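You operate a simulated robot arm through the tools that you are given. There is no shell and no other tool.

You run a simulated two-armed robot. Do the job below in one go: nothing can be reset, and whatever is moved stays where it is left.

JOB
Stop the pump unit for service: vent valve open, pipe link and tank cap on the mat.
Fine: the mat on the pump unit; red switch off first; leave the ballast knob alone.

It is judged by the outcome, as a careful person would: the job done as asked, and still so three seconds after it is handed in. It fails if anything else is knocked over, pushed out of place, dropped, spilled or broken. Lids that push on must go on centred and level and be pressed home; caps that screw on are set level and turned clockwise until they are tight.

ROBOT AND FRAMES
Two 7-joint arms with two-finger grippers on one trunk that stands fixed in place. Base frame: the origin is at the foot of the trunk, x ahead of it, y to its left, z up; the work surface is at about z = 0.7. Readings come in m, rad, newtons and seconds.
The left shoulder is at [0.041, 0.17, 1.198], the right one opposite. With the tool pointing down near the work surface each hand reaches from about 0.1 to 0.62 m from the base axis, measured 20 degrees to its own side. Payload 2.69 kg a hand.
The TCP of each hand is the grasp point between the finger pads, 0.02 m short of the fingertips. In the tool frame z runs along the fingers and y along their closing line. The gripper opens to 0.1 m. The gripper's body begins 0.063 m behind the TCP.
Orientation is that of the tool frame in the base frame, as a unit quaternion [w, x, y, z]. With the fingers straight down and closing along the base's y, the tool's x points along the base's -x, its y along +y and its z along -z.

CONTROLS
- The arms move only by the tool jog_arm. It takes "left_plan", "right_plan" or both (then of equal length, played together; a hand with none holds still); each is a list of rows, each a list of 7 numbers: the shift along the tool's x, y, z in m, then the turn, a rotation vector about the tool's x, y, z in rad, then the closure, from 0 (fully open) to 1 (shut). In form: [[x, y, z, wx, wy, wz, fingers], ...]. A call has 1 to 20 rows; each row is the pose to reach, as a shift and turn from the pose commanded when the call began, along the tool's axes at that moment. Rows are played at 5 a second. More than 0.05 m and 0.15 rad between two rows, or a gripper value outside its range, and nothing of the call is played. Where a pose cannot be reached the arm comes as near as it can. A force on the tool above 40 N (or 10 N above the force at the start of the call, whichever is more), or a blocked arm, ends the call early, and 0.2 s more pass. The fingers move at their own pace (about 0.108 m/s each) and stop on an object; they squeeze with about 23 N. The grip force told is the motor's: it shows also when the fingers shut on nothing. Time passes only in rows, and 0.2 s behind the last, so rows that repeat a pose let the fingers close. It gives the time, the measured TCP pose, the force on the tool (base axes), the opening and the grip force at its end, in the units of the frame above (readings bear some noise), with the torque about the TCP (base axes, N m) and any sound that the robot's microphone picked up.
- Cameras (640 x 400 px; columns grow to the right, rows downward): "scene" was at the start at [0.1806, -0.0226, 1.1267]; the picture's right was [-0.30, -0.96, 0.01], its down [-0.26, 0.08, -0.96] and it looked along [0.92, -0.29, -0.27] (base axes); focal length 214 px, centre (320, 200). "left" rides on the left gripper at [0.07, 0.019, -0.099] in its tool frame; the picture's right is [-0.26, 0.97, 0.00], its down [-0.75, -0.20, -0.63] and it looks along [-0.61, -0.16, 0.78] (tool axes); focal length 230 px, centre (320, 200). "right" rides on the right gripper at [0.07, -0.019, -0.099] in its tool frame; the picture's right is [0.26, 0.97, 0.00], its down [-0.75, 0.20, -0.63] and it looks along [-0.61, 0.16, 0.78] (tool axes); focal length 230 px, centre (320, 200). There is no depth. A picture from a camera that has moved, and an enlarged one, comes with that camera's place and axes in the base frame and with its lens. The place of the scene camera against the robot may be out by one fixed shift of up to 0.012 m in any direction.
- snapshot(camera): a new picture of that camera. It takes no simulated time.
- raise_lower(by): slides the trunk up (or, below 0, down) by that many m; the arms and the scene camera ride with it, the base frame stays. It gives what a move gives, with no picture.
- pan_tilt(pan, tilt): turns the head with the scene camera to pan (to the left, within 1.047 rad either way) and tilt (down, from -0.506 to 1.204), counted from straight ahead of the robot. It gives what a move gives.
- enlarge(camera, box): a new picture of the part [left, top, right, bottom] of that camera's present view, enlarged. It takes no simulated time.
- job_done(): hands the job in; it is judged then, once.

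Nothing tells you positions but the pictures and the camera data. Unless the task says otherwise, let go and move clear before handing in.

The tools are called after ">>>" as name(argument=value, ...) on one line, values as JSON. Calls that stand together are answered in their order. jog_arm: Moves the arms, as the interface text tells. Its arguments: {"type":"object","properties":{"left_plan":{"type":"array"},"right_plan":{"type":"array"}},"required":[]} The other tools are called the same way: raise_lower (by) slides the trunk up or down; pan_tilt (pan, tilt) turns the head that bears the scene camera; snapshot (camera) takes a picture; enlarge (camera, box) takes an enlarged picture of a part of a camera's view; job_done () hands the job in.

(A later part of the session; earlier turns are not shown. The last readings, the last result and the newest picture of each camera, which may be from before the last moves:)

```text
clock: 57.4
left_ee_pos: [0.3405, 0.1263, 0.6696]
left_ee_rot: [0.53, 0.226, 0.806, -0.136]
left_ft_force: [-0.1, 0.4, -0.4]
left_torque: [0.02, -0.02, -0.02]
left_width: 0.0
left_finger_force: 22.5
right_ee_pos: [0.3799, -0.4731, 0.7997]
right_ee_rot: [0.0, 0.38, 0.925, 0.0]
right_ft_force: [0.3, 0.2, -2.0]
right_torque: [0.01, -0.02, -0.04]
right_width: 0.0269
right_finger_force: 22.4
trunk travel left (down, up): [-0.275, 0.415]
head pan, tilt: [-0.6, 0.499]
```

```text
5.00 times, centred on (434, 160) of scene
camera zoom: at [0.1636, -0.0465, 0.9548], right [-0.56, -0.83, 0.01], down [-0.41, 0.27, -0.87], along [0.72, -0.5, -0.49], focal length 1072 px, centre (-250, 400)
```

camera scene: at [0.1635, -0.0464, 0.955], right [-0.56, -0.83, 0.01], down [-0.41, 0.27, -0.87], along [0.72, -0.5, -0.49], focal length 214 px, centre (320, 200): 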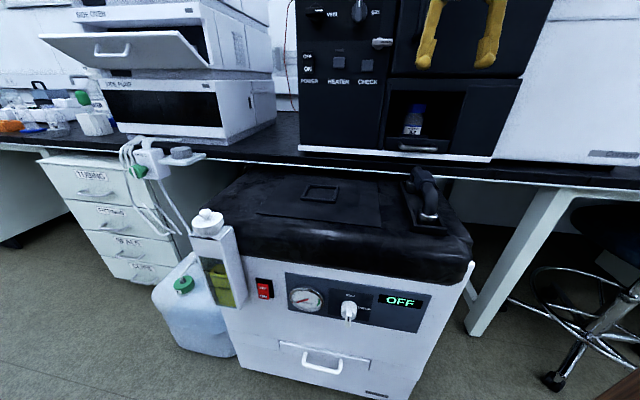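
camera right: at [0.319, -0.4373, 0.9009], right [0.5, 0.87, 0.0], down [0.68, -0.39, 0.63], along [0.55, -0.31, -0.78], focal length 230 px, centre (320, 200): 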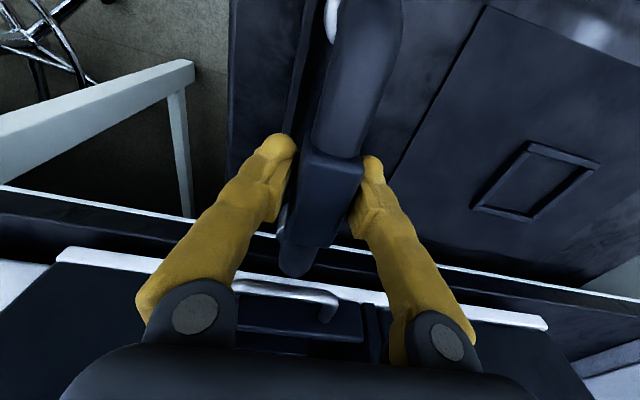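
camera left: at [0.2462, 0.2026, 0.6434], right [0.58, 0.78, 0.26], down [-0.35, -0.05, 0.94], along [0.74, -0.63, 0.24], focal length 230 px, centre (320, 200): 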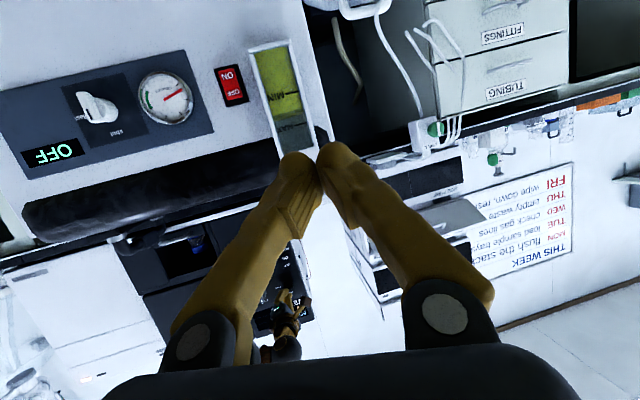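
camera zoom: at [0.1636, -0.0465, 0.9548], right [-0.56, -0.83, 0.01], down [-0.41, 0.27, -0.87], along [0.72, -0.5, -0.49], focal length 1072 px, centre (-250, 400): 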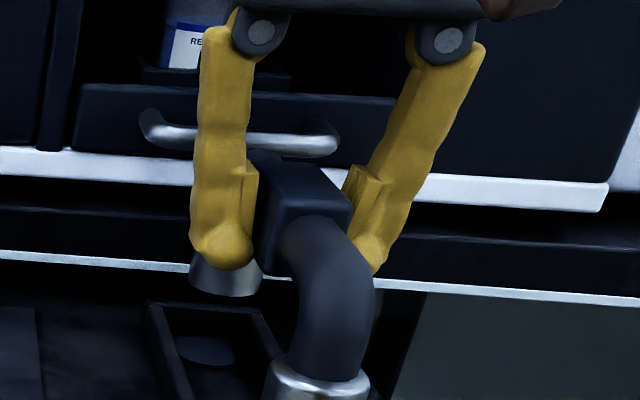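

The link came free cleanly with its metal ends (about 2 N). I'll raise it a further 6 cm and carry it left over the right-hand strip of the mat.

>>> jog_arm(right_plan=[[0, 0, -0.03, 0, 0, 0, 1], [0, 0, -0.06, 0, 0, 0, 1], [-0.001, 0.034, -0.06, 0, 0, 0, 1], [-0.002, 0.068, -0.06, 0, 0, 0, 1], [-0.003, 0.102, -0.06, 0, 0, 0, 1], [-0.0036, 0.136, -0.06, 0, 0, 0, 1], [-0.0036, 0.136, -0.06, 0, 0, 0, 1]])

>>> snapshot(camera="right")

>>> snapshot(camera="scene")

>>> enlarge(camera="scene", box=[300, 120, 460, 220])

```text
clock: 59.0
left_ee_pos: [0.3408, 0.1261, 0.6693]
left_ee_rot: [0.53, 0.226, 0.806, -0.136]
left_ft_force: [0.0, 0.4, 0.2]
left_torque: [0.03, -0.02, 0.0]
left_width: 0.0002
left_finger_force: 23.0
right_ee_pos: [0.4811, -0.3772, 0.8599]
right_ee_rot: [-0.001, 0.379, 0.925, 0.001]
right_ft_force: [-0.1, 0.1, -0.6]
right_torque: [0.03, -0.01, 0.0]
right_width: 0.027
right_finger_force: 23.0
trunk travel left (down, up): [-0.275, 0.415]
head pan, tilt: [-0.6, 0.499]
```

```text
taken
camera right: at [0.4196, -0.3415, 0.9611], right [0.49, 0.87, 0.0], down [0.68, -0.39, 0.63], along [0.55, -0.31, -0.78], focal length 230 px, centre (320, 200)
```

right: 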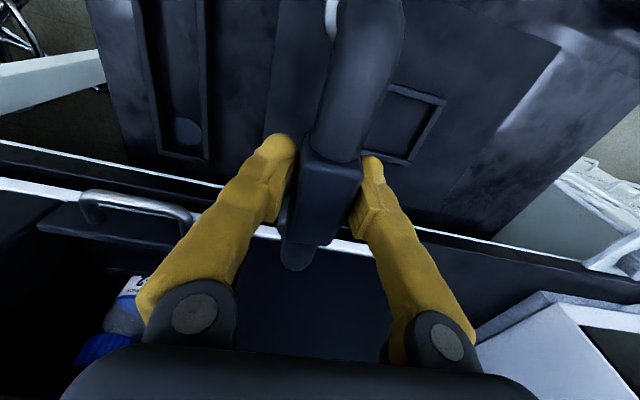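

```text
taken
camera scene: at [0.1636, -0.0464, 0.9549], right [-0.56, -0.83, 0.01], down [-0.41, 0.27, -0.87], along [0.72, -0.5, -0.49], focal length 214 px, centre (320, 200)
```

scene: 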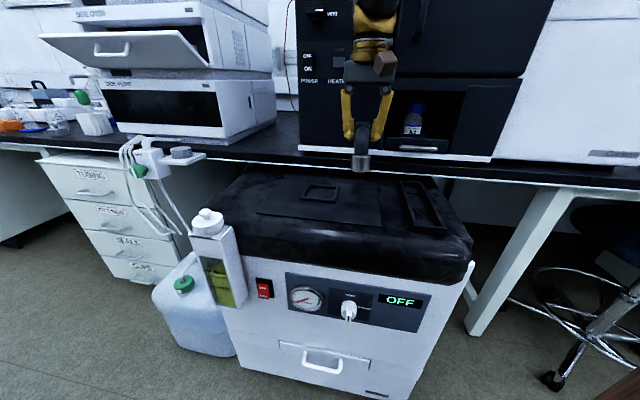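

```text
4.00 times, centred on (380, 170) of scene
camera zoom: at [0.1636, -0.0464, 0.9549], right [-0.56, -0.83, 0.01], down [-0.41, 0.27, -0.87], along [0.72, -0.5, -0.49], focal length 858 px, centre (80, 320)
```

zoom: 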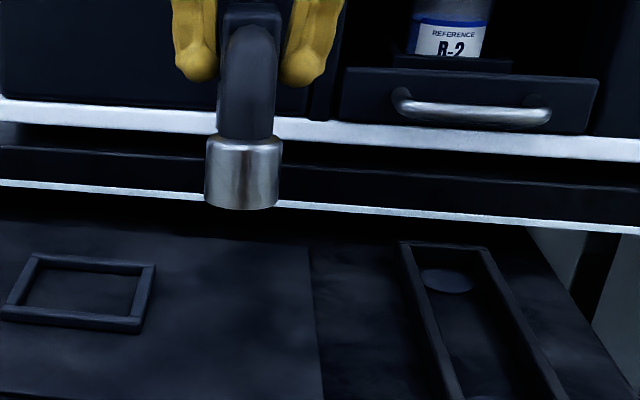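

Position over the mat's right strip is good (centre depth matches, clear of the square frame). I'll descend to just above the mat.

>>> jog_arm(right_plan=[[0, 0, 0.03, 0, 0, 0, 1], [0, 0, 0.06, 0, 0, 0, 1], [0, 0, 0.08, 0, 0, 0, 1], [0, 0, 0.09, 0, 0, 0, 1], [0, 0, 0.09, 0, 0, 0, 1]])

>>> snapshot(camera="right")

>>> enlarge(camera="scene", box=[300, 140, 428, 220])

```text
clock: 60.2
left_ee_pos: [0.3391, 0.1269, 0.6682]
left_ee_rot: [0.53, 0.227, 0.806, -0.136]
left_ft_force: [-0.9, 0.1, 0.6]
left_torque: [-0.01, 0.02, 0.01]
left_width: 0.0
left_finger_force: 23.5
right_ee_pos: [0.4803, -0.3776, 0.769]
right_ee_rot: [0.0, 0.38, 0.925, 0.0]
right_ft_force: [-0.6, -0.4, 3.2]
right_torque: [-0.35, -0.4, -0.03]
right_width: 0.027
right_finger_force: 23.2
trunk travel left (down, up): [-0.275, 0.415]
head pan, tilt: [-0.6, 0.499]
```

```text
taken
camera right: at [0.4181, -0.3413, 0.8713], right [0.49, 0.87, 0.0], down [0.67, -0.39, 0.63], along [0.55, -0.31, -0.78], focal length 230 px, centre (320, 200)
```

right: 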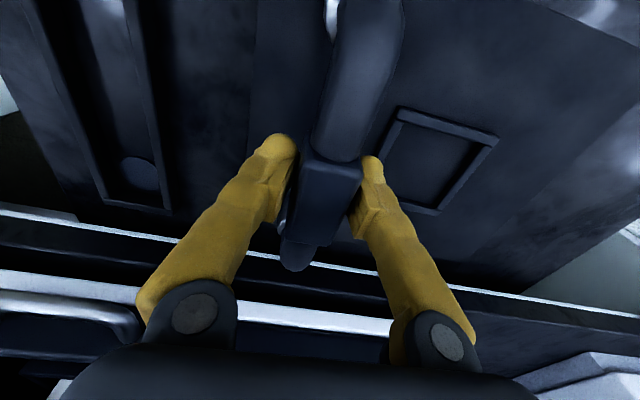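

```text
5.00 times, centred on (364, 180) of scene
camera zoom: at [0.1633, -0.0462, 0.955], right [-0.56, -0.83, 0.01], down [-0.41, 0.27, -0.87], along [0.72, -0.5, -0.49], focal length 1072 px, centre (100, 300)
```

zoom: 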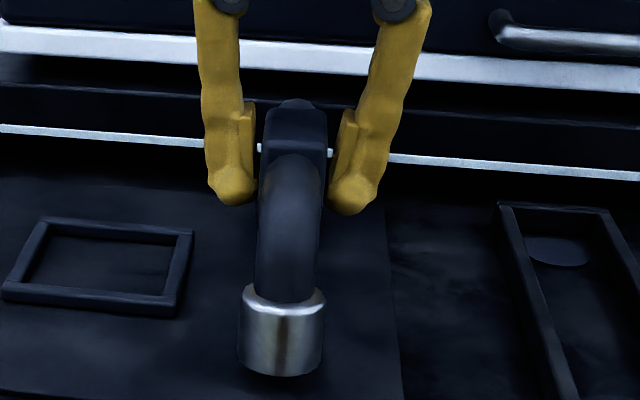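

The force and torque show the far leg just touching the mat. I'll lower in 1.5 mm steps so the near leg seats too.

>>> jog_arm(right_plan=[[0, 0, 0.0015, 0, 0, 0, 1], [0, 0, 0.003, 0, 0, 0, 1], [0, 0, 0.003, 0, 0, 0, 1]])

>>> enlarge(camera="scene", box=[324, 160, 404, 210])

```text
clock: 61.0
left_ee_pos: [0.3399, 0.1269, 0.6694]
left_ee_rot: [0.53, 0.227, 0.806, -0.136]
left_ft_force: [-0.2, -0.1, 0.4]
left_torque: [-0.01, 0.01, 0.0]
left_width: 0.0001
left_finger_force: 22.7
right_ee_pos: [0.4799, -0.3769, 0.7664]
right_ee_rot: [-0.001, 0.38, 0.925, 0.0]
right_ft_force: [-1.8, 1.9, 4.7]
right_torque: [-0.3, -0.43, 0.0]
right_width: 0.0271
right_finger_force: 23.0
trunk travel left (down, up): [-0.275, 0.415]
head pan, tilt: [-0.6, 0.499]
```

```text
8.00 times, centred on (364, 185) of scene
camera zoom: at [0.1631, -0.046, 0.955], right [-0.56, -0.83, 0.01], down [-0.41, 0.27, -0.87], along [0.72, -0.5, -0.49], focal length 1716 px, centre (-32, 320)
```

zoom: 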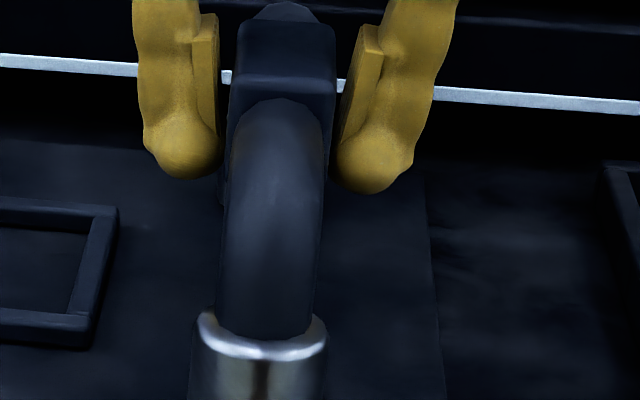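

There's a small horizontal component too, so I'll check the far leg against the bench edge with the wrist camera.

>>> enlarge(camera="right", box=[240, 180, 400, 280])

>>> snapshot(camera="right")

>>> snapshot(camera="left")

```text
4.00 times, centred on (320, 230) of right
camera zoom: at [0.4174, -0.3417, 0.8688], right [0.49, 0.87, 0.0], down [0.68, -0.39, 0.63], along [0.55, -0.31, -0.78], focal length 920 px, centre (320, 80)
```

zoom: 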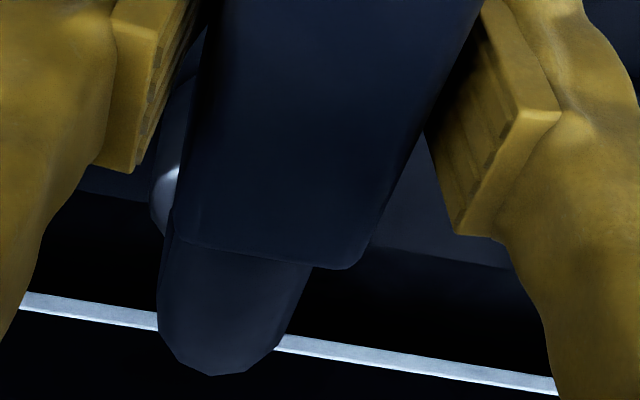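

```text
taken
camera right: at [0.4174, -0.3417, 0.8688], right [0.49, 0.87, 0.0], down [0.68, -0.39, 0.63], along [0.55, -0.31, -0.78], focal length 230 px, centre (320, 200)
```

right: 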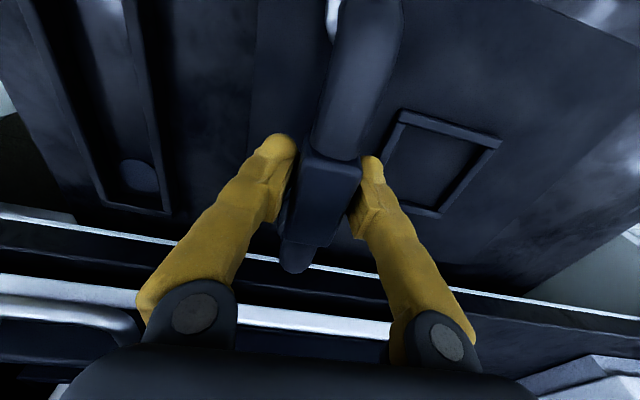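

```text
taken
camera left: at [0.2461, 0.2028, 0.644], right [0.58, 0.78, 0.26], down [-0.35, -0.05, 0.94], along [0.74, -0.63, 0.24], focal length 230 px, centre (320, 200)
```

left: 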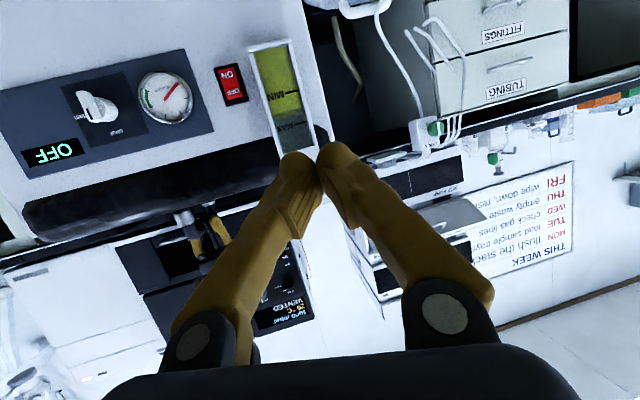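

The far leg is clear of the bench edge and simply touching the mat first. I'll look at the near leg's bottom.

>>> enlarge(camera="scene", box=[320, 180, 400, 230])

>>> enlarge(camera="right", box=[260, 0, 420, 100])

```text
8.00 times, centred on (360, 205) of scene
camera zoom: at [0.1631, -0.046, 0.955], right [-0.56, -0.83, 0.01], down [-0.41, 0.27, -0.87], along [0.72, -0.5, -0.49], focal length 1716 px, centre (0, 160)
```

zoom: 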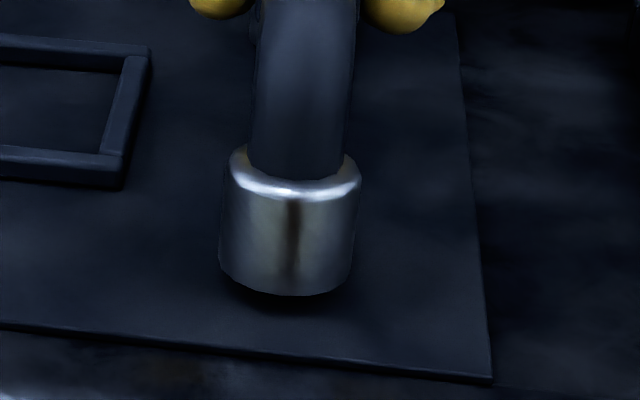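

```text
4.00 times, centred on (340, 50) of right
camera zoom: at [0.4174, -0.3417, 0.8688], right [0.49, 0.87, 0.0], down [0.68, -0.39, 0.63], along [0.55, -0.31, -0.78], focal length 920 px, centre (240, 800)
```

zoom: 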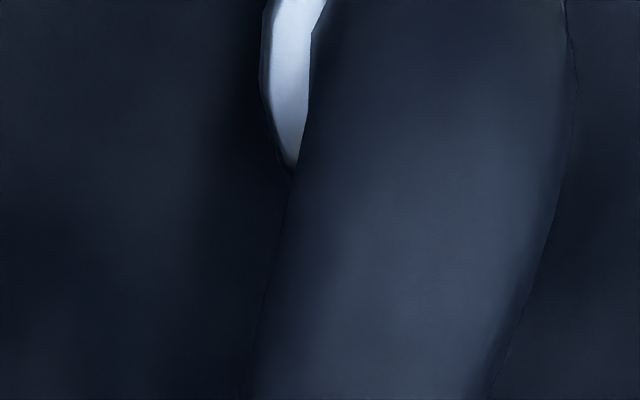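

The near leg hovers about 3 mm above the mat. I'll tilt the tool by about 1° to level the link, then check forces.

>>> jog_arm(right_plan=[[0, 0, 0, 0, -0.01, 0, 1], [0, 0, 0, 0, -0.02, 0, 1], [0, 0, 0, 0, -0.02, 0, 1]])

>>> enlarge(camera="scene", box=[320, 180, 400, 230])

```text
clock: 61.8
left_ee_pos: [0.3389, 0.1264, 0.669]
left_ee_rot: [0.53, 0.227, 0.806, -0.136]
left_ft_force: [0.1, 1.0, 0.0]
left_torque: [0.01, 0.03, 0.03]
left_width: 0.0
left_finger_force: 22.6
right_ee_pos: [0.48, -0.3782, 0.768]
right_ee_rot: [0.008, 0.379, 0.925, -0.004]
right_ft_force: [-0.4, 0.7, -3.0]
right_torque: [-0.04, 0.02, 0.03]
right_width: 0.0273
right_finger_force: 22.9
trunk travel left (down, up): [-0.275, 0.415]
head pan, tilt: [-0.6, 0.499]
```

```text
8.00 times, centred on (360, 205) of scene
camera zoom: at [0.1637, -0.0465, 0.9548], right [-0.56, -0.83, 0.01], down [-0.41, 0.27, -0.87], along [0.72, -0.5, -0.49], focal length 1716 px, centre (0, 160)
```

zoom: 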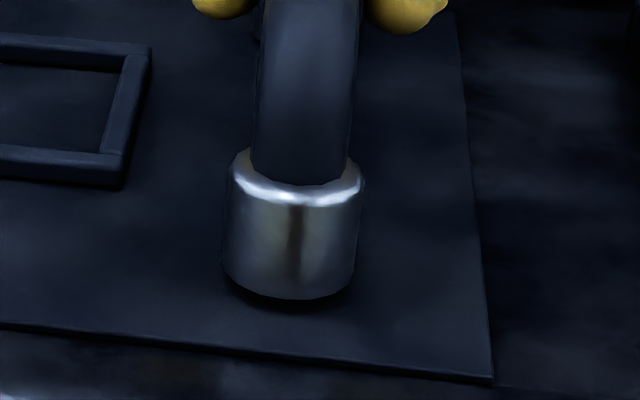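

Now the link hangs level and free. Lowering in small steps to seat both legs.

>>> jog_arm(right_plan=[[0, 0, 0.0015, 0, 0, 0, 1], [0, 0, 0.003, 0, 0, 0, 1], [0, 0, 0.004, 0, 0, 0, 1], [0, 0, 0.004, 0, 0, 0, 1]])

>>> enlarge(camera="scene", box=[320, 180, 400, 230])

```text
clock: 62.8
left_ee_pos: [0.34, 0.1275, 0.6694]
left_ee_rot: [0.529, 0.225, 0.807, -0.135]
left_ft_force: [0.3, 0.3, 0.0]
left_torque: [0.0, -0.03, 0.02]
left_width: 0.0001
left_finger_force: 23.3
right_ee_pos: [0.4799, -0.3779, 0.7647]
right_ee_rot: [0.009, 0.38, 0.925, -0.004]
right_ft_force: [-2.2, 1.9, 6.6]
right_torque: [-0.46, -0.47, -0.02]
right_width: 0.0273
right_finger_force: 23.3
trunk travel left (down, up): [-0.275, 0.415]
head pan, tilt: [-0.6, 0.499]
```

```text
8.00 times, centred on (360, 205) of scene
camera zoom: at [0.163, -0.0459, 0.9551], right [-0.56, -0.83, 0.01], down [-0.41, 0.27, -0.87], along [0.72, -0.5, -0.49], focal length 1716 px, centre (0, 160)
```

zoom: 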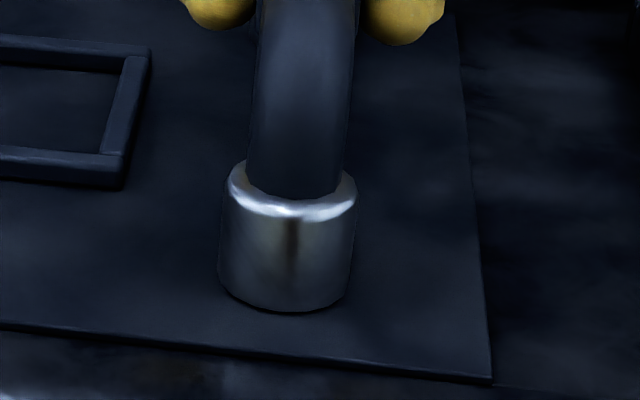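

Nearly seated; the far leg still carries most of the load. One more small tilt to share it evenly.

>>> jog_arm(right_plan=[[0, 0, 0, 0, -0.008, 0, 1], [0, 0, 0.0005, 0, -0.012, 0, 1], [0, 0, 0.0005, 0, -0.012, 0, 1]])

>>> enlarge(camera="scene", box=[320, 180, 400, 230])

>>> enlarge(camera="right", box=[240, 180, 400, 280])

```text
clock: 63.6
left_ee_pos: [0.3397, 0.1272, 0.6689]
left_ee_rot: [0.531, 0.225, 0.806, -0.135]
left_ft_force: [-0.6, 0.1, 0.4]
left_torque: [0.01, -0.01, -0.02]
left_width: 0.0
left_finger_force: 22.5
right_ee_pos: [0.4792, -0.3779, 0.7626]
right_ee_rot: [0.013, 0.379, 0.925, -0.006]
right_ft_force: [-0.2, 2.9, 5.0]
right_torque: [0.38, 0.34, -0.09]
right_width: 0.027
right_finger_force: 22.9
trunk travel left (down, up): [-0.275, 0.415]
head pan, tilt: [-0.6, 0.499]
```

```text
8.00 times, centred on (360, 205) of scene
camera zoom: at [0.1633, -0.046, 0.9549], right [-0.56, -0.83, 0.01], down [-0.41, 0.27, -0.87], along [0.72, -0.5, -0.49], focal length 1716 px, centre (0, 160)
```

zoom: 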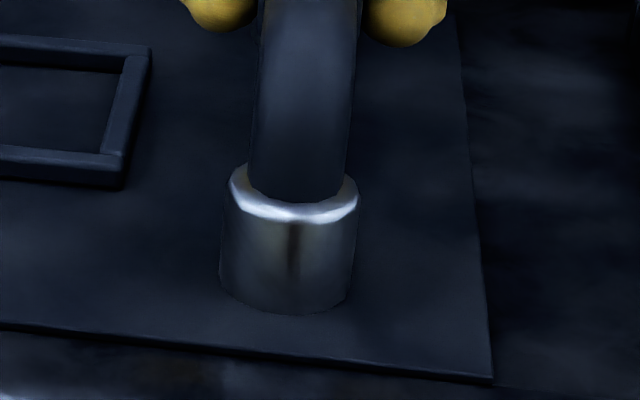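

```text
4.00 times, centred on (320, 230) of right
camera zoom: at [0.4151, -0.3401, 0.8626], right [0.49, 0.87, -0.01], down [0.66, -0.37, 0.65], along [0.56, -0.33, -0.76], focal length 920 px, centre (320, 80)
```

zoom: 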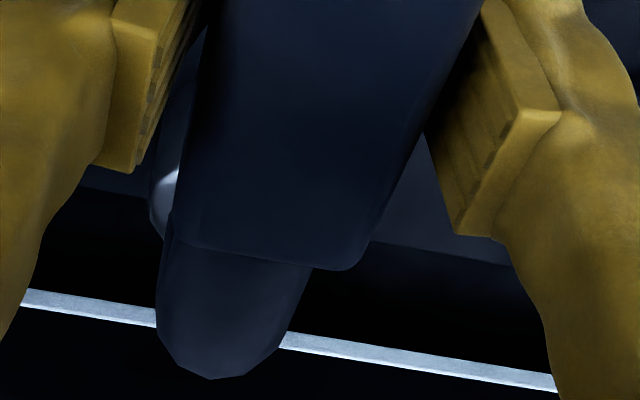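

Both legs are now on the mat. I'll open the fingers gently and check that the link stands.

>>> jog_arm(right_plan=[[0, 0, 0, 0, 0, 0, 0.72], [0, 0, 0, 0, 0, 0, 0.66], [0, 0, 0, 0, 0, 0, 0.55], [0, 0, 0, 0, 0, 0, 0.4], [0, 0, 0, 0, 0, 0, 0.3], [0, 0, 0, 0, 0, 0, 0.3]])

>>> enlarge(camera="scene", box=[300, 140, 428, 220])

>>> snapshot(camera="right")

```text
clock: 65.0
left_ee_pos: [0.3384, 0.1263, 0.669]
left_ee_rot: [0.529, 0.226, 0.806, -0.136]
left_ft_force: [0.3, -0.3, -0.4]
left_torque: [0.0, 0.02, 0.0]
left_width: 0.0
left_finger_force: 23.3
right_ee_pos: [0.4801, -0.3778, 0.7648]
right_ee_rot: [0.014, 0.379, 0.925, -0.005]
right_ft_force: [-0.4, -0.4, -0.4]
right_torque: [-0.02, 0.01, 0.03]
right_width: 0.0698
right_finger_force: 0.1
trunk travel left (down, up): [-0.275, 0.415]
head pan, tilt: [-0.6, 0.499]
```

```text
5.00 times, centred on (364, 180) of scene
camera zoom: at [0.1636, -0.0463, 0.9549], right [-0.56, -0.83, 0.01], down [-0.41, 0.27, -0.87], along [0.72, -0.5, -0.49], focal length 1072 px, centre (100, 300)
```

zoom: 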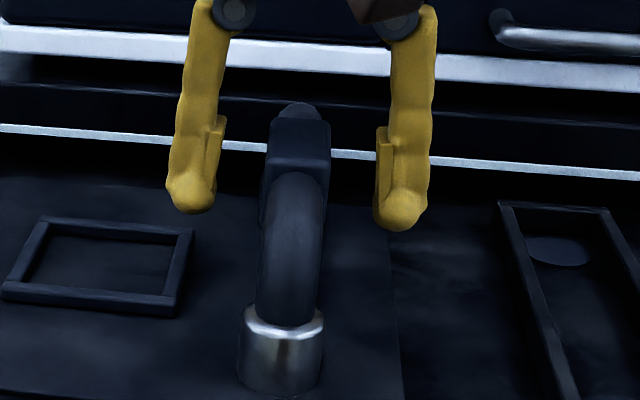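

```text
taken
camera right: at [0.4154, -0.3406, 0.8625], right [0.49, 0.87, -0.01], down [0.66, -0.37, 0.65], along [0.56, -0.33, -0.76], focal length 230 px, centre (320, 200)
```

right: 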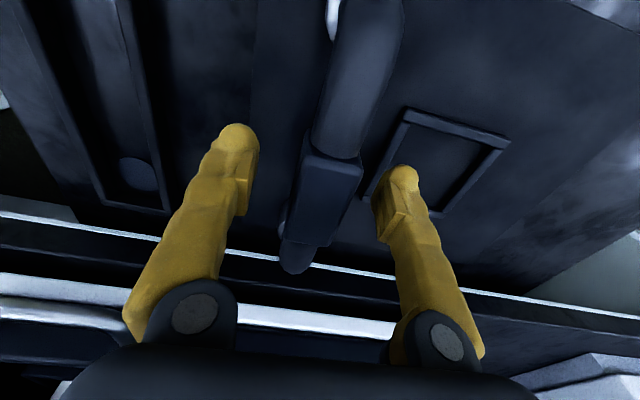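

The link stands free on the mat. I'll raise the hand straight up, then view the tank cap next.

>>> jog_arm(right_plan=[[0, 0, -0.02, 0, 0, 0, 0.3], [0, 0, -0.05, 0, 0, 0, 0.3], [0, 0, -0.09, 0, 0, 0, 0.3], [0, 0, -0.13, 0, 0.015, 0, 0.3], [0, 0, -0.17, 0, 0.03, 0, 0.3]])

>>> snapshot(camera="right")

>>> snapshot(camera="scene")

```text
clock: 66.2
left_ee_pos: [0.3397, 0.127, 0.6682]
left_ee_rot: [0.53, 0.225, 0.806, -0.135]
left_ft_force: [0.0, 0.3, 0.6]
left_torque: [0.02, 0.0, -0.01]
left_width: 0.0
left_finger_force: 22.6
right_ee_pos: [0.4728, -0.376, 0.9336]
right_ee_rot: [0.0, 0.38, 0.925, -0.001]
right_ft_force: [-0.3, 1.0, -0.4]
right_torque: [0.01, -0.02, -0.01]
right_width: 0.07
right_finger_force: 0.1
trunk travel left (down, up): [-0.275, 0.415]
head pan, tilt: [-0.6, 0.499]
```

```text
taken
camera right: at [0.4117, -0.3395, 1.0356], right [0.49, 0.87, 0.0], down [0.68, -0.38, 0.63], along [0.55, -0.31, -0.78], focal length 230 px, centre (320, 200)
```

right: 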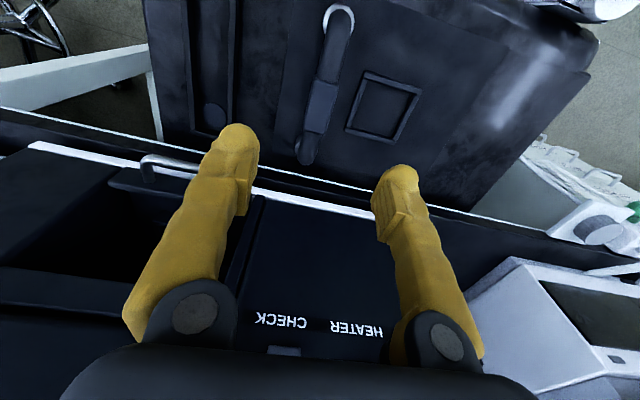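

```text
taken
camera scene: at [0.1633, -0.0462, 0.9549], right [-0.56, -0.83, 0.01], down [-0.41, 0.27, -0.87], along [0.72, -0.5, -0.49], focal length 214 px, centre (320, 200)
```

scene: 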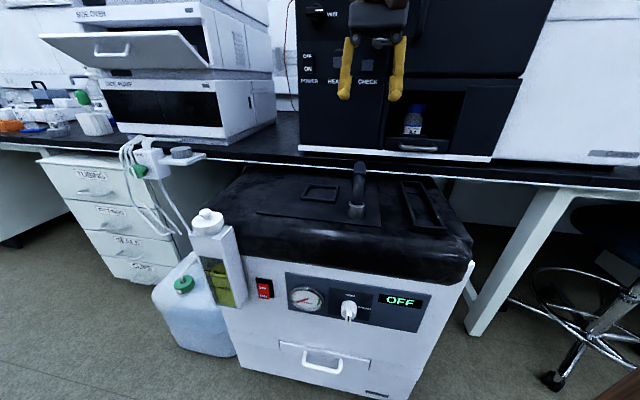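

The link stands on the mat, well placed. Now I'll move the right hand over to above the tank cap at about (0.540,-0.067), staying high.

>>> jog_arm(right_plan=[[0.0212, 0.0334, 0, 0, 0, 0, 0.2], [0.0424, 0.0667, 0, 0, 0, 0, 0.2], [0.0636, 0.1, 0, 0, 0, 0, 0.2], [0.0848, 0.1334, 0, 0, 0, 0, 0.2], [0.106, 0.1668, 0.005, 0, 0, 0, 0.2], [0.1272, 0.2001, 0.01, 0, 0, 0, 0.2], [0.1484, 0.2335, 0.02, 0, 0, 0, 0.2], [0.1696, 0.2668, 0.03, 0, 0, 0, 0.2], [0.1696, 0.2668, 0.03, 0, 0, 0, 0.2]])

>>> snapshot(camera="right")

>>> snapshot(camera="scene")

```text
clock: 68.2
left_ee_pos: [0.3393, 0.1273, 0.6692]
left_ee_rot: [0.53, 0.226, 0.806, -0.136]
left_ft_force: [-0.4, 0.5, 0.4]
left_torque: [0.03, 0.0, 0.0]
left_width: 0.0
left_finger_force: 22.9
right_ee_pos: [0.5506, -0.0764, 0.9169]
right_ee_rot: [0.0, 0.397, 0.917, 0.02]
right_ft_force: [0.9, -0.5, 0.5]
right_torque: [0.02, -0.03, -0.01]
right_width: 0.08
right_finger_force: 0.0
trunk travel left (down, up): [-0.275, 0.415]
head pan, tilt: [-0.6, 0.499]
```

```text
taken
camera right: at [0.4884, -0.0428, 1.0195], right [0.53, 0.85, 0.04], down [0.65, -0.43, 0.62], along [0.55, -0.3, -0.78], focal length 230 px, centre (320, 200)
```

right: 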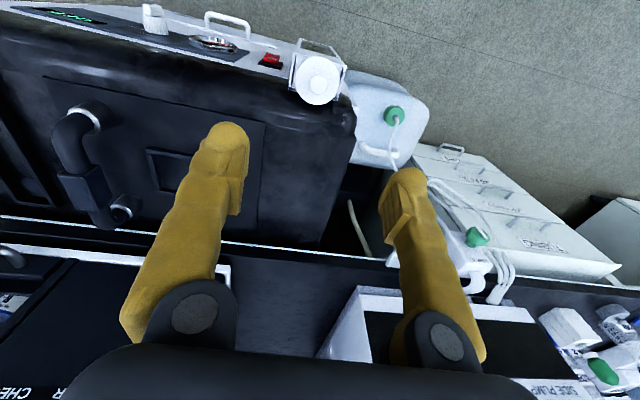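

```text
taken
camera scene: at [0.1633, -0.0462, 0.9549], right [-0.56, -0.83, 0.01], down [-0.41, 0.27, -0.87], along [0.72, -0.5, -0.49], focal length 214 px, centre (320, 200)
```

scene: 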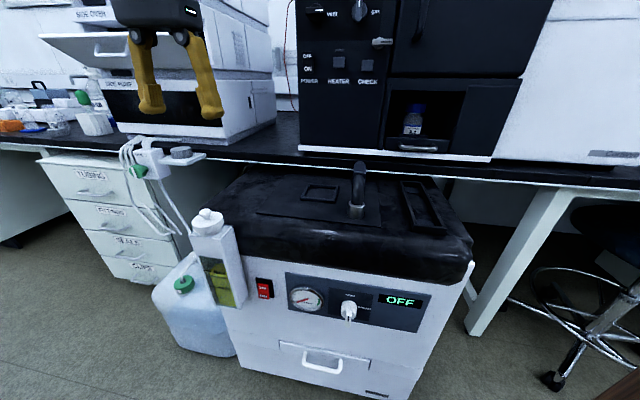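

The wrist is near its yaw limit here, so I'll rotate the tool back toward neutral over the cap and re-measure.

>>> jog_arm(right_plan=[[0, 0, 0, 0, 0, -0.14, 0.2], [0, 0, 0, 0, 0, -0.28, 0.2], [0, 0, 0, 0, 0, -0.42, 0.2], [0, 0, 0, 0, 0, -0.5, 0.2], [0, 0, 0, 0, 0, -0.5, 0.2]])

>>> snapshot(camera="right")

>>> enlarge(camera="right", box=[240, 30, 400, 130])

>>> enlarge(camera="scene", box=[170, 190, 266, 250])

```text
clock: 69.4
left_ee_pos: [0.3397, 0.1261, 0.6685]
left_ee_rot: [0.53, 0.226, 0.806, -0.136]
left_ft_force: [0.3, -0.5, -0.9]
left_torque: [0.0, -0.01, 0.0]
left_width: 0.0001
left_finger_force: 22.6
right_ee_pos: [0.5424, -0.0637, 0.904]
right_ee_rot: [0.001, 0.138, 0.99, -0.001]
right_ft_force: [-0.2, -0.2, 0.6]
right_torque: [-0.02, 0.04, 0.01]
right_width: 0.0798
right_finger_force: 0.1
trunk travel left (down, up): [-0.275, 0.415]
head pan, tilt: [-0.6, 0.499]
```

```text
taken
camera right: at [0.4712, -0.0627, 1.0044], right [0.02, 1.0, 0.0], down [0.78, -0.01, 0.63], along [0.63, -0.01, -0.78], focal length 230 px, centre (320, 200)
```

right: 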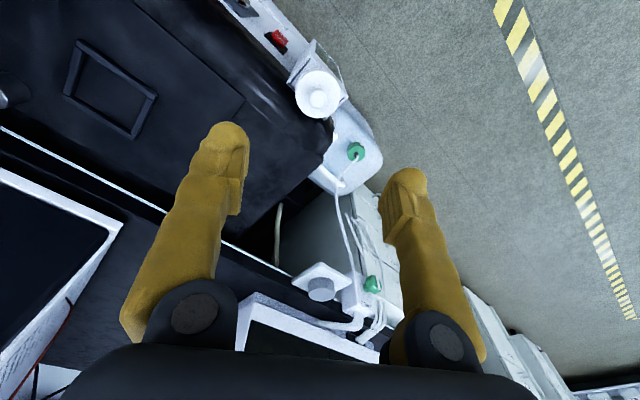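

```text
4.00 times, centred on (320, 80) of right
camera zoom: at [0.4712, -0.0627, 1.0044], right [0.02, 1.0, 0.0], down [0.78, -0.01, 0.63], along [0.63, -0.01, -0.78], focal length 920 px, centre (320, 680)
```

zoom: 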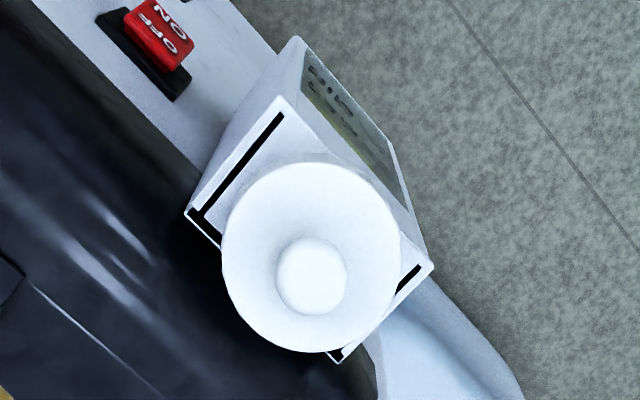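

```text
6.67 times, centred on (218, 220) of scene
camera zoom: at [0.1635, -0.0463, 0.9549], right [-0.56, -0.83, 0.01], down [-0.41, 0.27, -0.87], along [0.72, -0.5, -0.49], focal length 1430 px, centre (1000, 67)
```

zoom: 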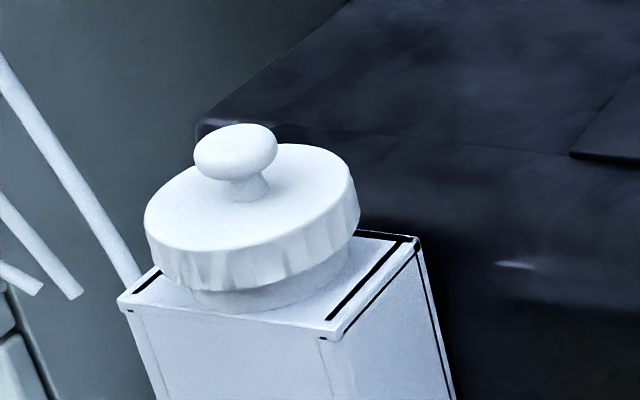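

The cap centre is near (0.5415,-0.067), disc Ø51 mm, top z≈0.724. I'll centre over it and descend to z 0.80 with the fingers open 8 cm.

>>> jog_arm(right_plan=[[0, -0.003, 0.035, 0, 0, 0, 0.2], [0, -0.003, 0.07, 0, 0, 0, 0.2], [0, -0.003, 0.1, 0, 0, 0, 0.2], [0, -0.003, 0.1, 0, 0, 0, 0.2]])

>>> snapshot(camera="right")

>>> enlarge(camera="scene", box=[150, 150, 278, 230])

```text
clock: 70.4
left_ee_pos: [0.3377, 0.1274, 0.6694]
left_ee_rot: [0.53, 0.225, 0.806, -0.135]
left_ft_force: [-0.1, -0.6, -1.0]
left_torque: [0.01, -0.02, 0.01]
left_width: 0.0
left_finger_force: 22.8
right_ee_pos: [0.542, -0.0656, 0.8027]
right_ee_rot: [0.001, 0.139, 0.99, -0.001]
right_ft_force: [-1.1, -0.3, 0.5]
right_torque: [0.0, 0.04, -0.02]
right_width: 0.0802
right_finger_force: 0.1
trunk travel left (down, up): [-0.275, 0.415]
head pan, tilt: [-0.6, 0.499]
```

```text
taken
camera right: at [0.4712, -0.0656, 0.9036], right [0.02, 1.0, 0.0], down [0.78, -0.01, 0.63], along [0.63, -0.01, -0.78], focal length 230 px, centre (320, 200)
```

right: 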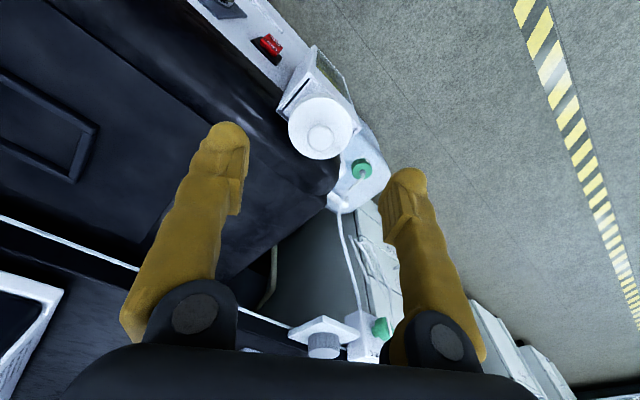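

```text
5.00 times, centred on (214, 190) of scene
camera zoom: at [0.1636, -0.0463, 0.9549], right [-0.56, -0.83, 0.01], down [-0.41, 0.27, -0.87], along [0.72, -0.5, -0.49], focal length 1072 px, centre (850, 250)
```

zoom: 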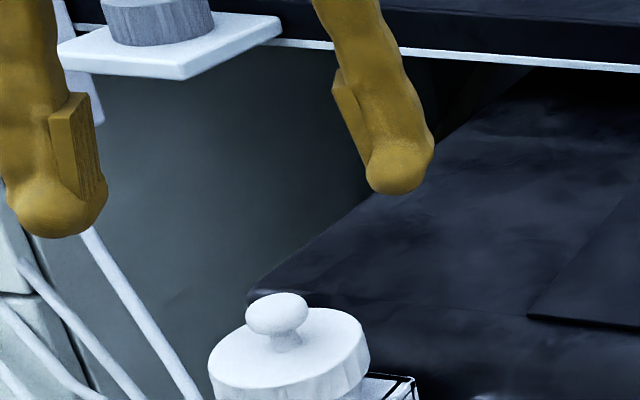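

Well centred. Descending so the fingertips flank the cap's ribbed side (TCP z≈0.731), still above the tank top.

>>> jog_arm(right_plan=[[0, 0, 0.025, 0, 0, 0, 0.2], [0, 0, 0.045, 0, 0, 0, 0.2], [0, 0, 0.06, 0, 0, 0, 0.2], [0, 0, 0.068, 0, 0, 0, 0.2], [0, 0, 0.072, 0, 0, 0, 0.2], [0, 0, 0.072, 0, 0, 0, 0.2]])

>>> snapshot(camera="right")

>>> enlarge(camera="scene", box=[150, 170, 278, 250])

```text
clock: 71.8
left_ee_pos: [0.3396, 0.1267, 0.6676]
left_ee_rot: [0.53, 0.225, 0.806, -0.135]
left_ft_force: [0.2, -0.5, 0.4]
left_torque: [0.0, 0.01, -0.01]
left_width: 0.0
left_finger_force: 23.6
right_ee_pos: [0.5431, -0.0665, 0.7303]
right_ee_rot: [0.0, 0.139, 0.99, -0.001]
right_ft_force: [0.4, 0.8, -0.3]
right_torque: [0.01, 0.03, 0.0]
right_width: 0.0804
right_finger_force: 0.0
trunk travel left (down, up): [-0.275, 0.415]
head pan, tilt: [-0.6, 0.499]
```

```text
taken
camera right: at [0.4713, -0.0665, 0.8318], right [0.02, 1.0, 0.0], down [0.78, -0.01, 0.63], along [0.63, -0.01, -0.78], focal length 230 px, centre (320, 200)
```

right: 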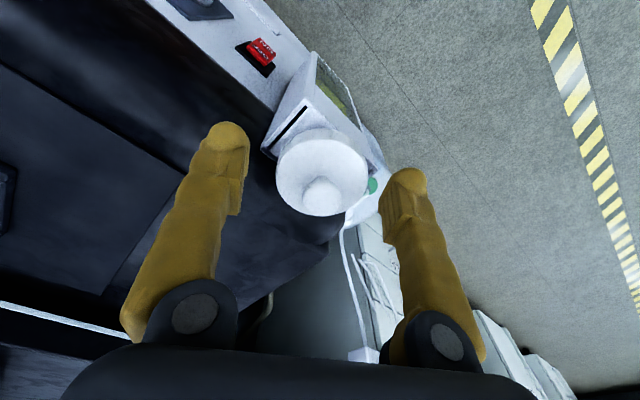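

```text
5.00 times, centred on (214, 210) of scene
camera zoom: at [0.1636, -0.0463, 0.9549], right [-0.56, -0.83, 0.01], down [-0.41, 0.27, -0.87], along [0.72, -0.5, -0.49], focal length 1072 px, centre (850, 150)
```

zoom: 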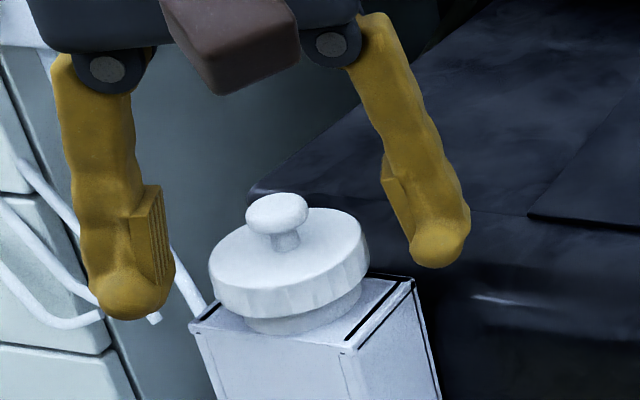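

Centred and level with the cap's rim. Closing on it.

>>> jog_arm(right_plan=[[0, 0, 0, 0, 0, 0, 0.35], [0, 0, 0, 0, 0, 0, 0.45], [0, 0, 0, 0, 0, 0, 0.6], [0, 0, 0, 0, 0, 0, 1], [0, 0, 0, 0, 0, 0, 1]])

>>> snapshot(camera="right")

>>> enlarge(camera="scene", box=[150, 170, 278, 250])

```text
clock: 73.0
left_ee_pos: [0.3407, 0.1267, 0.6688]
left_ee_rot: [0.53, 0.226, 0.806, -0.135]
left_ft_force: [-0.7, -0.6, 0.0]
left_torque: [-0.02, -0.01, -0.03]
left_width: 0.0
left_finger_force: 23.3
right_ee_pos: [0.5439, -0.0679, 0.7297]
right_ee_rot: [0.0, 0.139, 0.99, -0.001]
right_ft_force: [0.9, -0.3, 0.6]
right_torque: [0.0, 0.0, 0.0]
right_width: 0.0489
right_finger_force: 23.4
trunk travel left (down, up): [-0.275, 0.415]
head pan, tilt: [-0.6, 0.499]
heard: snap
```

```text
taken
camera right: at [0.4713, -0.0665, 0.8319], right [0.02, 1.0, 0.0], down [0.78, -0.01, 0.63], along [0.63, -0.01, -0.78], focal length 230 px, centre (320, 200)
```

right: 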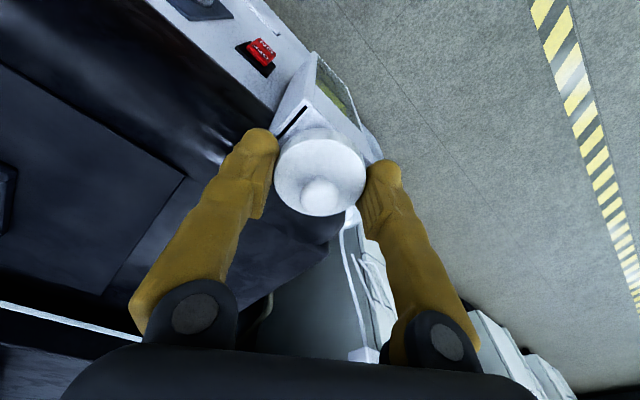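

```text
5.00 times, centred on (214, 210) of scene
camera zoom: at [0.1636, -0.0463, 0.9549], right [-0.56, -0.83, 0.01], down [-0.41, 0.27, -0.87], along [0.72, -0.5, -0.49], focal length 1072 px, centre (850, 150)
```

zoom: 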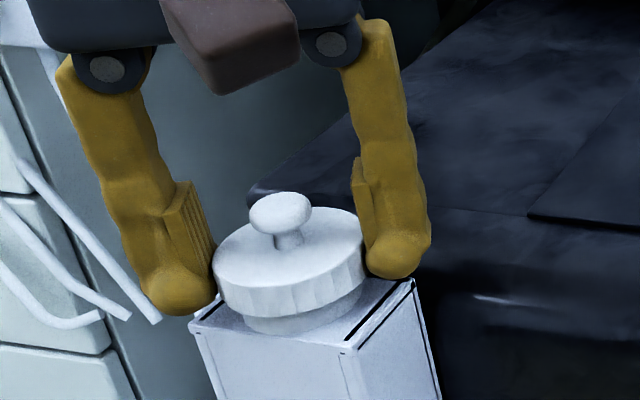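

I heard a snap as the grip closed. I'll look closely before doing anything else.

>>> enlarge(camera="scene", box=[174, 195, 254, 245])

>>> enlarge(camera="right", box=[256, 100, 384, 180])

>>> enlarge(camera="right", box=[256, 140, 384, 220])

>>> snapshot(camera="scene")

```text
8.00 times, centred on (214, 220) of scene
camera zoom: at [0.1636, -0.0463, 0.9549], right [-0.56, -0.83, 0.01], down [-0.41, 0.27, -0.87], along [0.72, -0.5, -0.49], focal length 1716 px, centre (1168, 40)
```

zoom: 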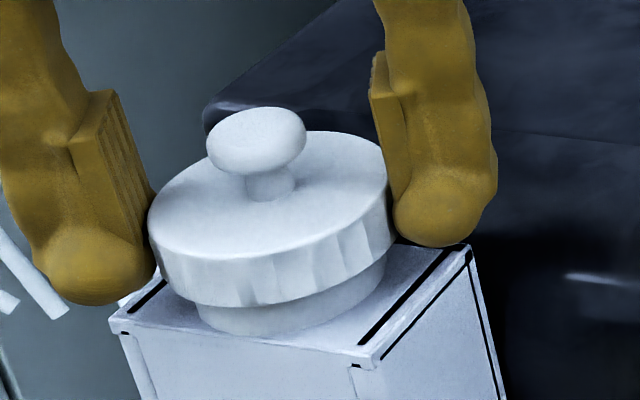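

```text
5.00 times, centred on (320, 140) of right
camera zoom: at [0.4713, -0.0665, 0.8319], right [0.02, 1.0, 0.0], down [0.78, -0.01, 0.63], along [0.63, -0.01, -0.78], focal length 1150 px, centre (320, 500)
```

zoom: 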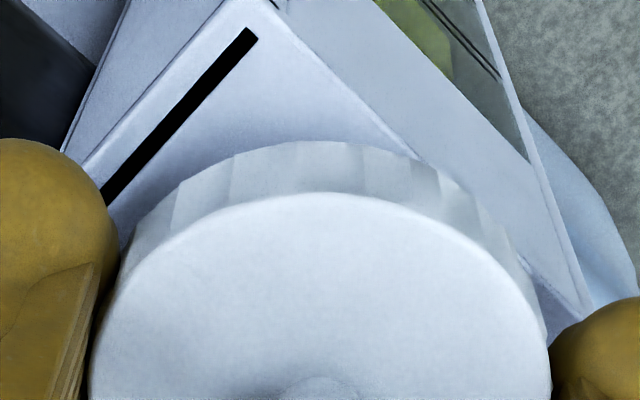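

```text
5.00 times, centred on (320, 180) of right
camera zoom: at [0.4713, -0.0665, 0.8319], right [0.02, 1.0, 0.0], down [0.78, -0.01, 0.63], along [0.63, -0.01, -0.78], focal length 1150 px, centre (320, 300)
```

zoom: 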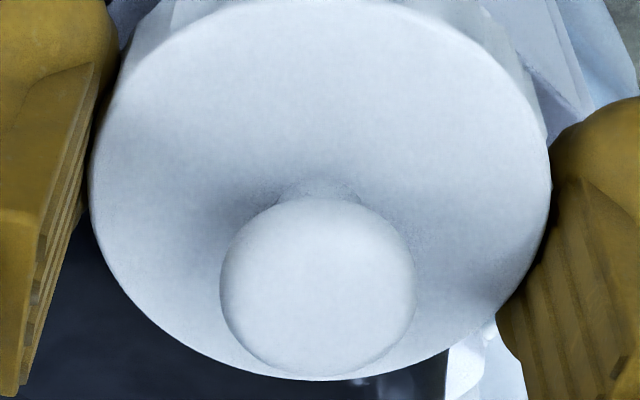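

```text
taken
camera scene: at [0.1636, -0.0463, 0.9549], right [-0.56, -0.83, 0.01], down [-0.41, 0.27, -0.87], along [0.72, -0.5, -0.49], focal length 214 px, centre (320, 200)
```

scene: 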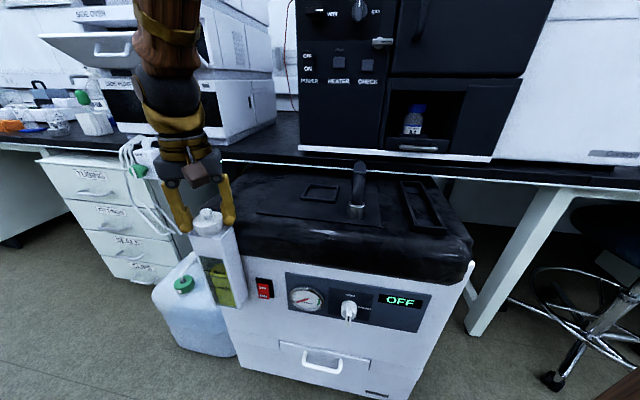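

The cap looks intact and upright; the snap may be its seat releasing. I'll test with a gentle counter-clockwise turn and read the torque.

>>> jog_arm(right_plan=[[0, 0, 0, 0, 0, -0.1, 1], [0, 0, 0, 0, 0, -0.2, 1], [0, 0, 0, 0, 0, -0.3, 1], [0, 0, 0, 0, 0, -0.3, 1]])

>>> enlarge(camera="scene", box=[174, 195, 254, 245])

>>> enlarge(camera="right", box=[256, 100, 384, 180])

```text
clock: 74.0
left_ee_pos: [0.3398, 0.1265, 0.6687]
left_ee_rot: [0.531, 0.225, 0.806, -0.135]
left_ft_force: [0.1, 0.3, -0.8]
left_torque: [-0.04, -0.03, -0.01]
left_width: 0.0001
left_finger_force: 22.6
right_ee_pos: [0.541, -0.0683, 0.7307]
right_ee_rot: [0.0, -0.011, 1.0, -0.001]
right_ft_force: [-0.4, 0.1, 0.1]
right_torque: [0.01, 0.02, -0.03]
right_width: 0.0488
right_finger_force: 23.4
trunk travel left (down, up): [-0.275, 0.415]
head pan, tilt: [-0.6, 0.499]
```

```text
8.00 times, centred on (214, 220) of scene
camera zoom: at [0.1636, -0.0463, 0.9549], right [-0.56, -0.83, 0.01], down [-0.41, 0.27, -0.87], along [0.72, -0.5, -0.49], focal length 1716 px, centre (1168, 40)
```

zoom: 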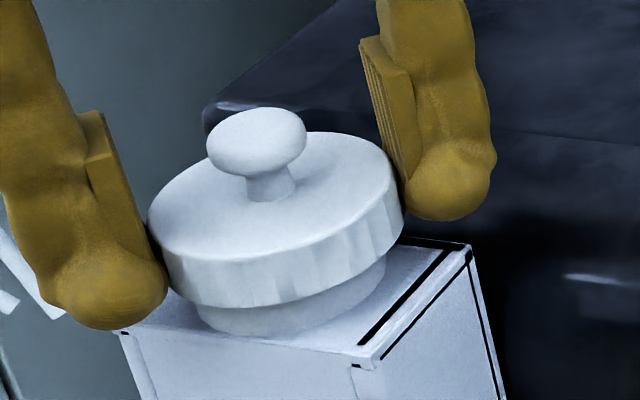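

```text
5.00 times, centred on (320, 140) of right
camera zoom: at [0.474, -0.0881, 0.8319], right [-0.28, 0.96, 0.0], down [0.75, 0.22, 0.63], along [0.6, 0.17, -0.78], focal length 1150 px, centre (320, 500)
```

zoom: 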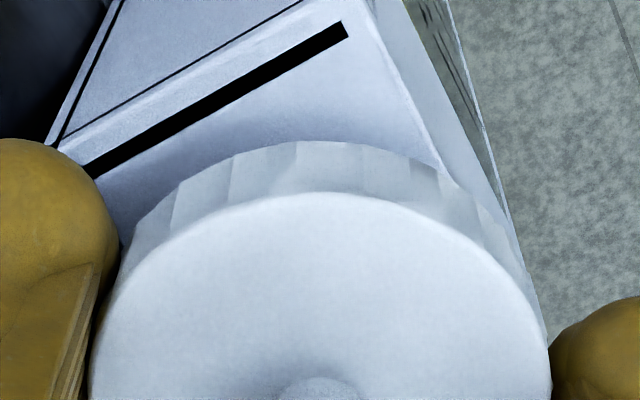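

The cap turns freely with the hand and with no torque, so it appears released. I'll lift very gently and watch the force.

>>> jog_arm(right_plan=[[0, 0, -0.0015, 0, 0, 0, 1], [0, 0, -0.003, 0, 0, 0, 1], [0, 0, -0.003, 0, 0, 0, 1]])

>>> enlarge(camera="scene", box=[174, 195, 254, 245])

```text
clock: 74.8
left_ee_pos: [0.3396, 0.1262, 0.6678]
left_ee_rot: [0.53, 0.225, 0.806, -0.135]
left_ft_force: [-1.0, -0.7, -0.1]
left_torque: [0.05, 0.0, -0.01]
left_width: 0.0001
left_finger_force: 22.8
right_ee_pos: [0.5418, -0.0681, 0.7343]
right_ee_rot: [0.0, -0.011, 1.0, 0.0]
right_ft_force: [0.3, -0.6, 0.2]
right_torque: [-0.04, -0.01, -0.01]
right_width: 0.0487
right_finger_force: 22.9
trunk travel left (down, up): [-0.275, 0.415]
head pan, tilt: [-0.6, 0.499]
```

```text
8.00 times, centred on (214, 220) of scene
camera zoom: at [0.1636, -0.0463, 0.9549], right [-0.56, -0.83, 0.01], down [-0.41, 0.27, -0.87], along [0.72, -0.5, -0.49], focal length 1716 px, centre (1168, 40)
```

zoom: 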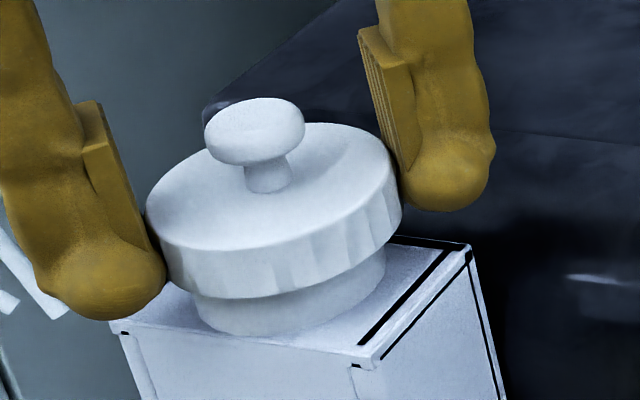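

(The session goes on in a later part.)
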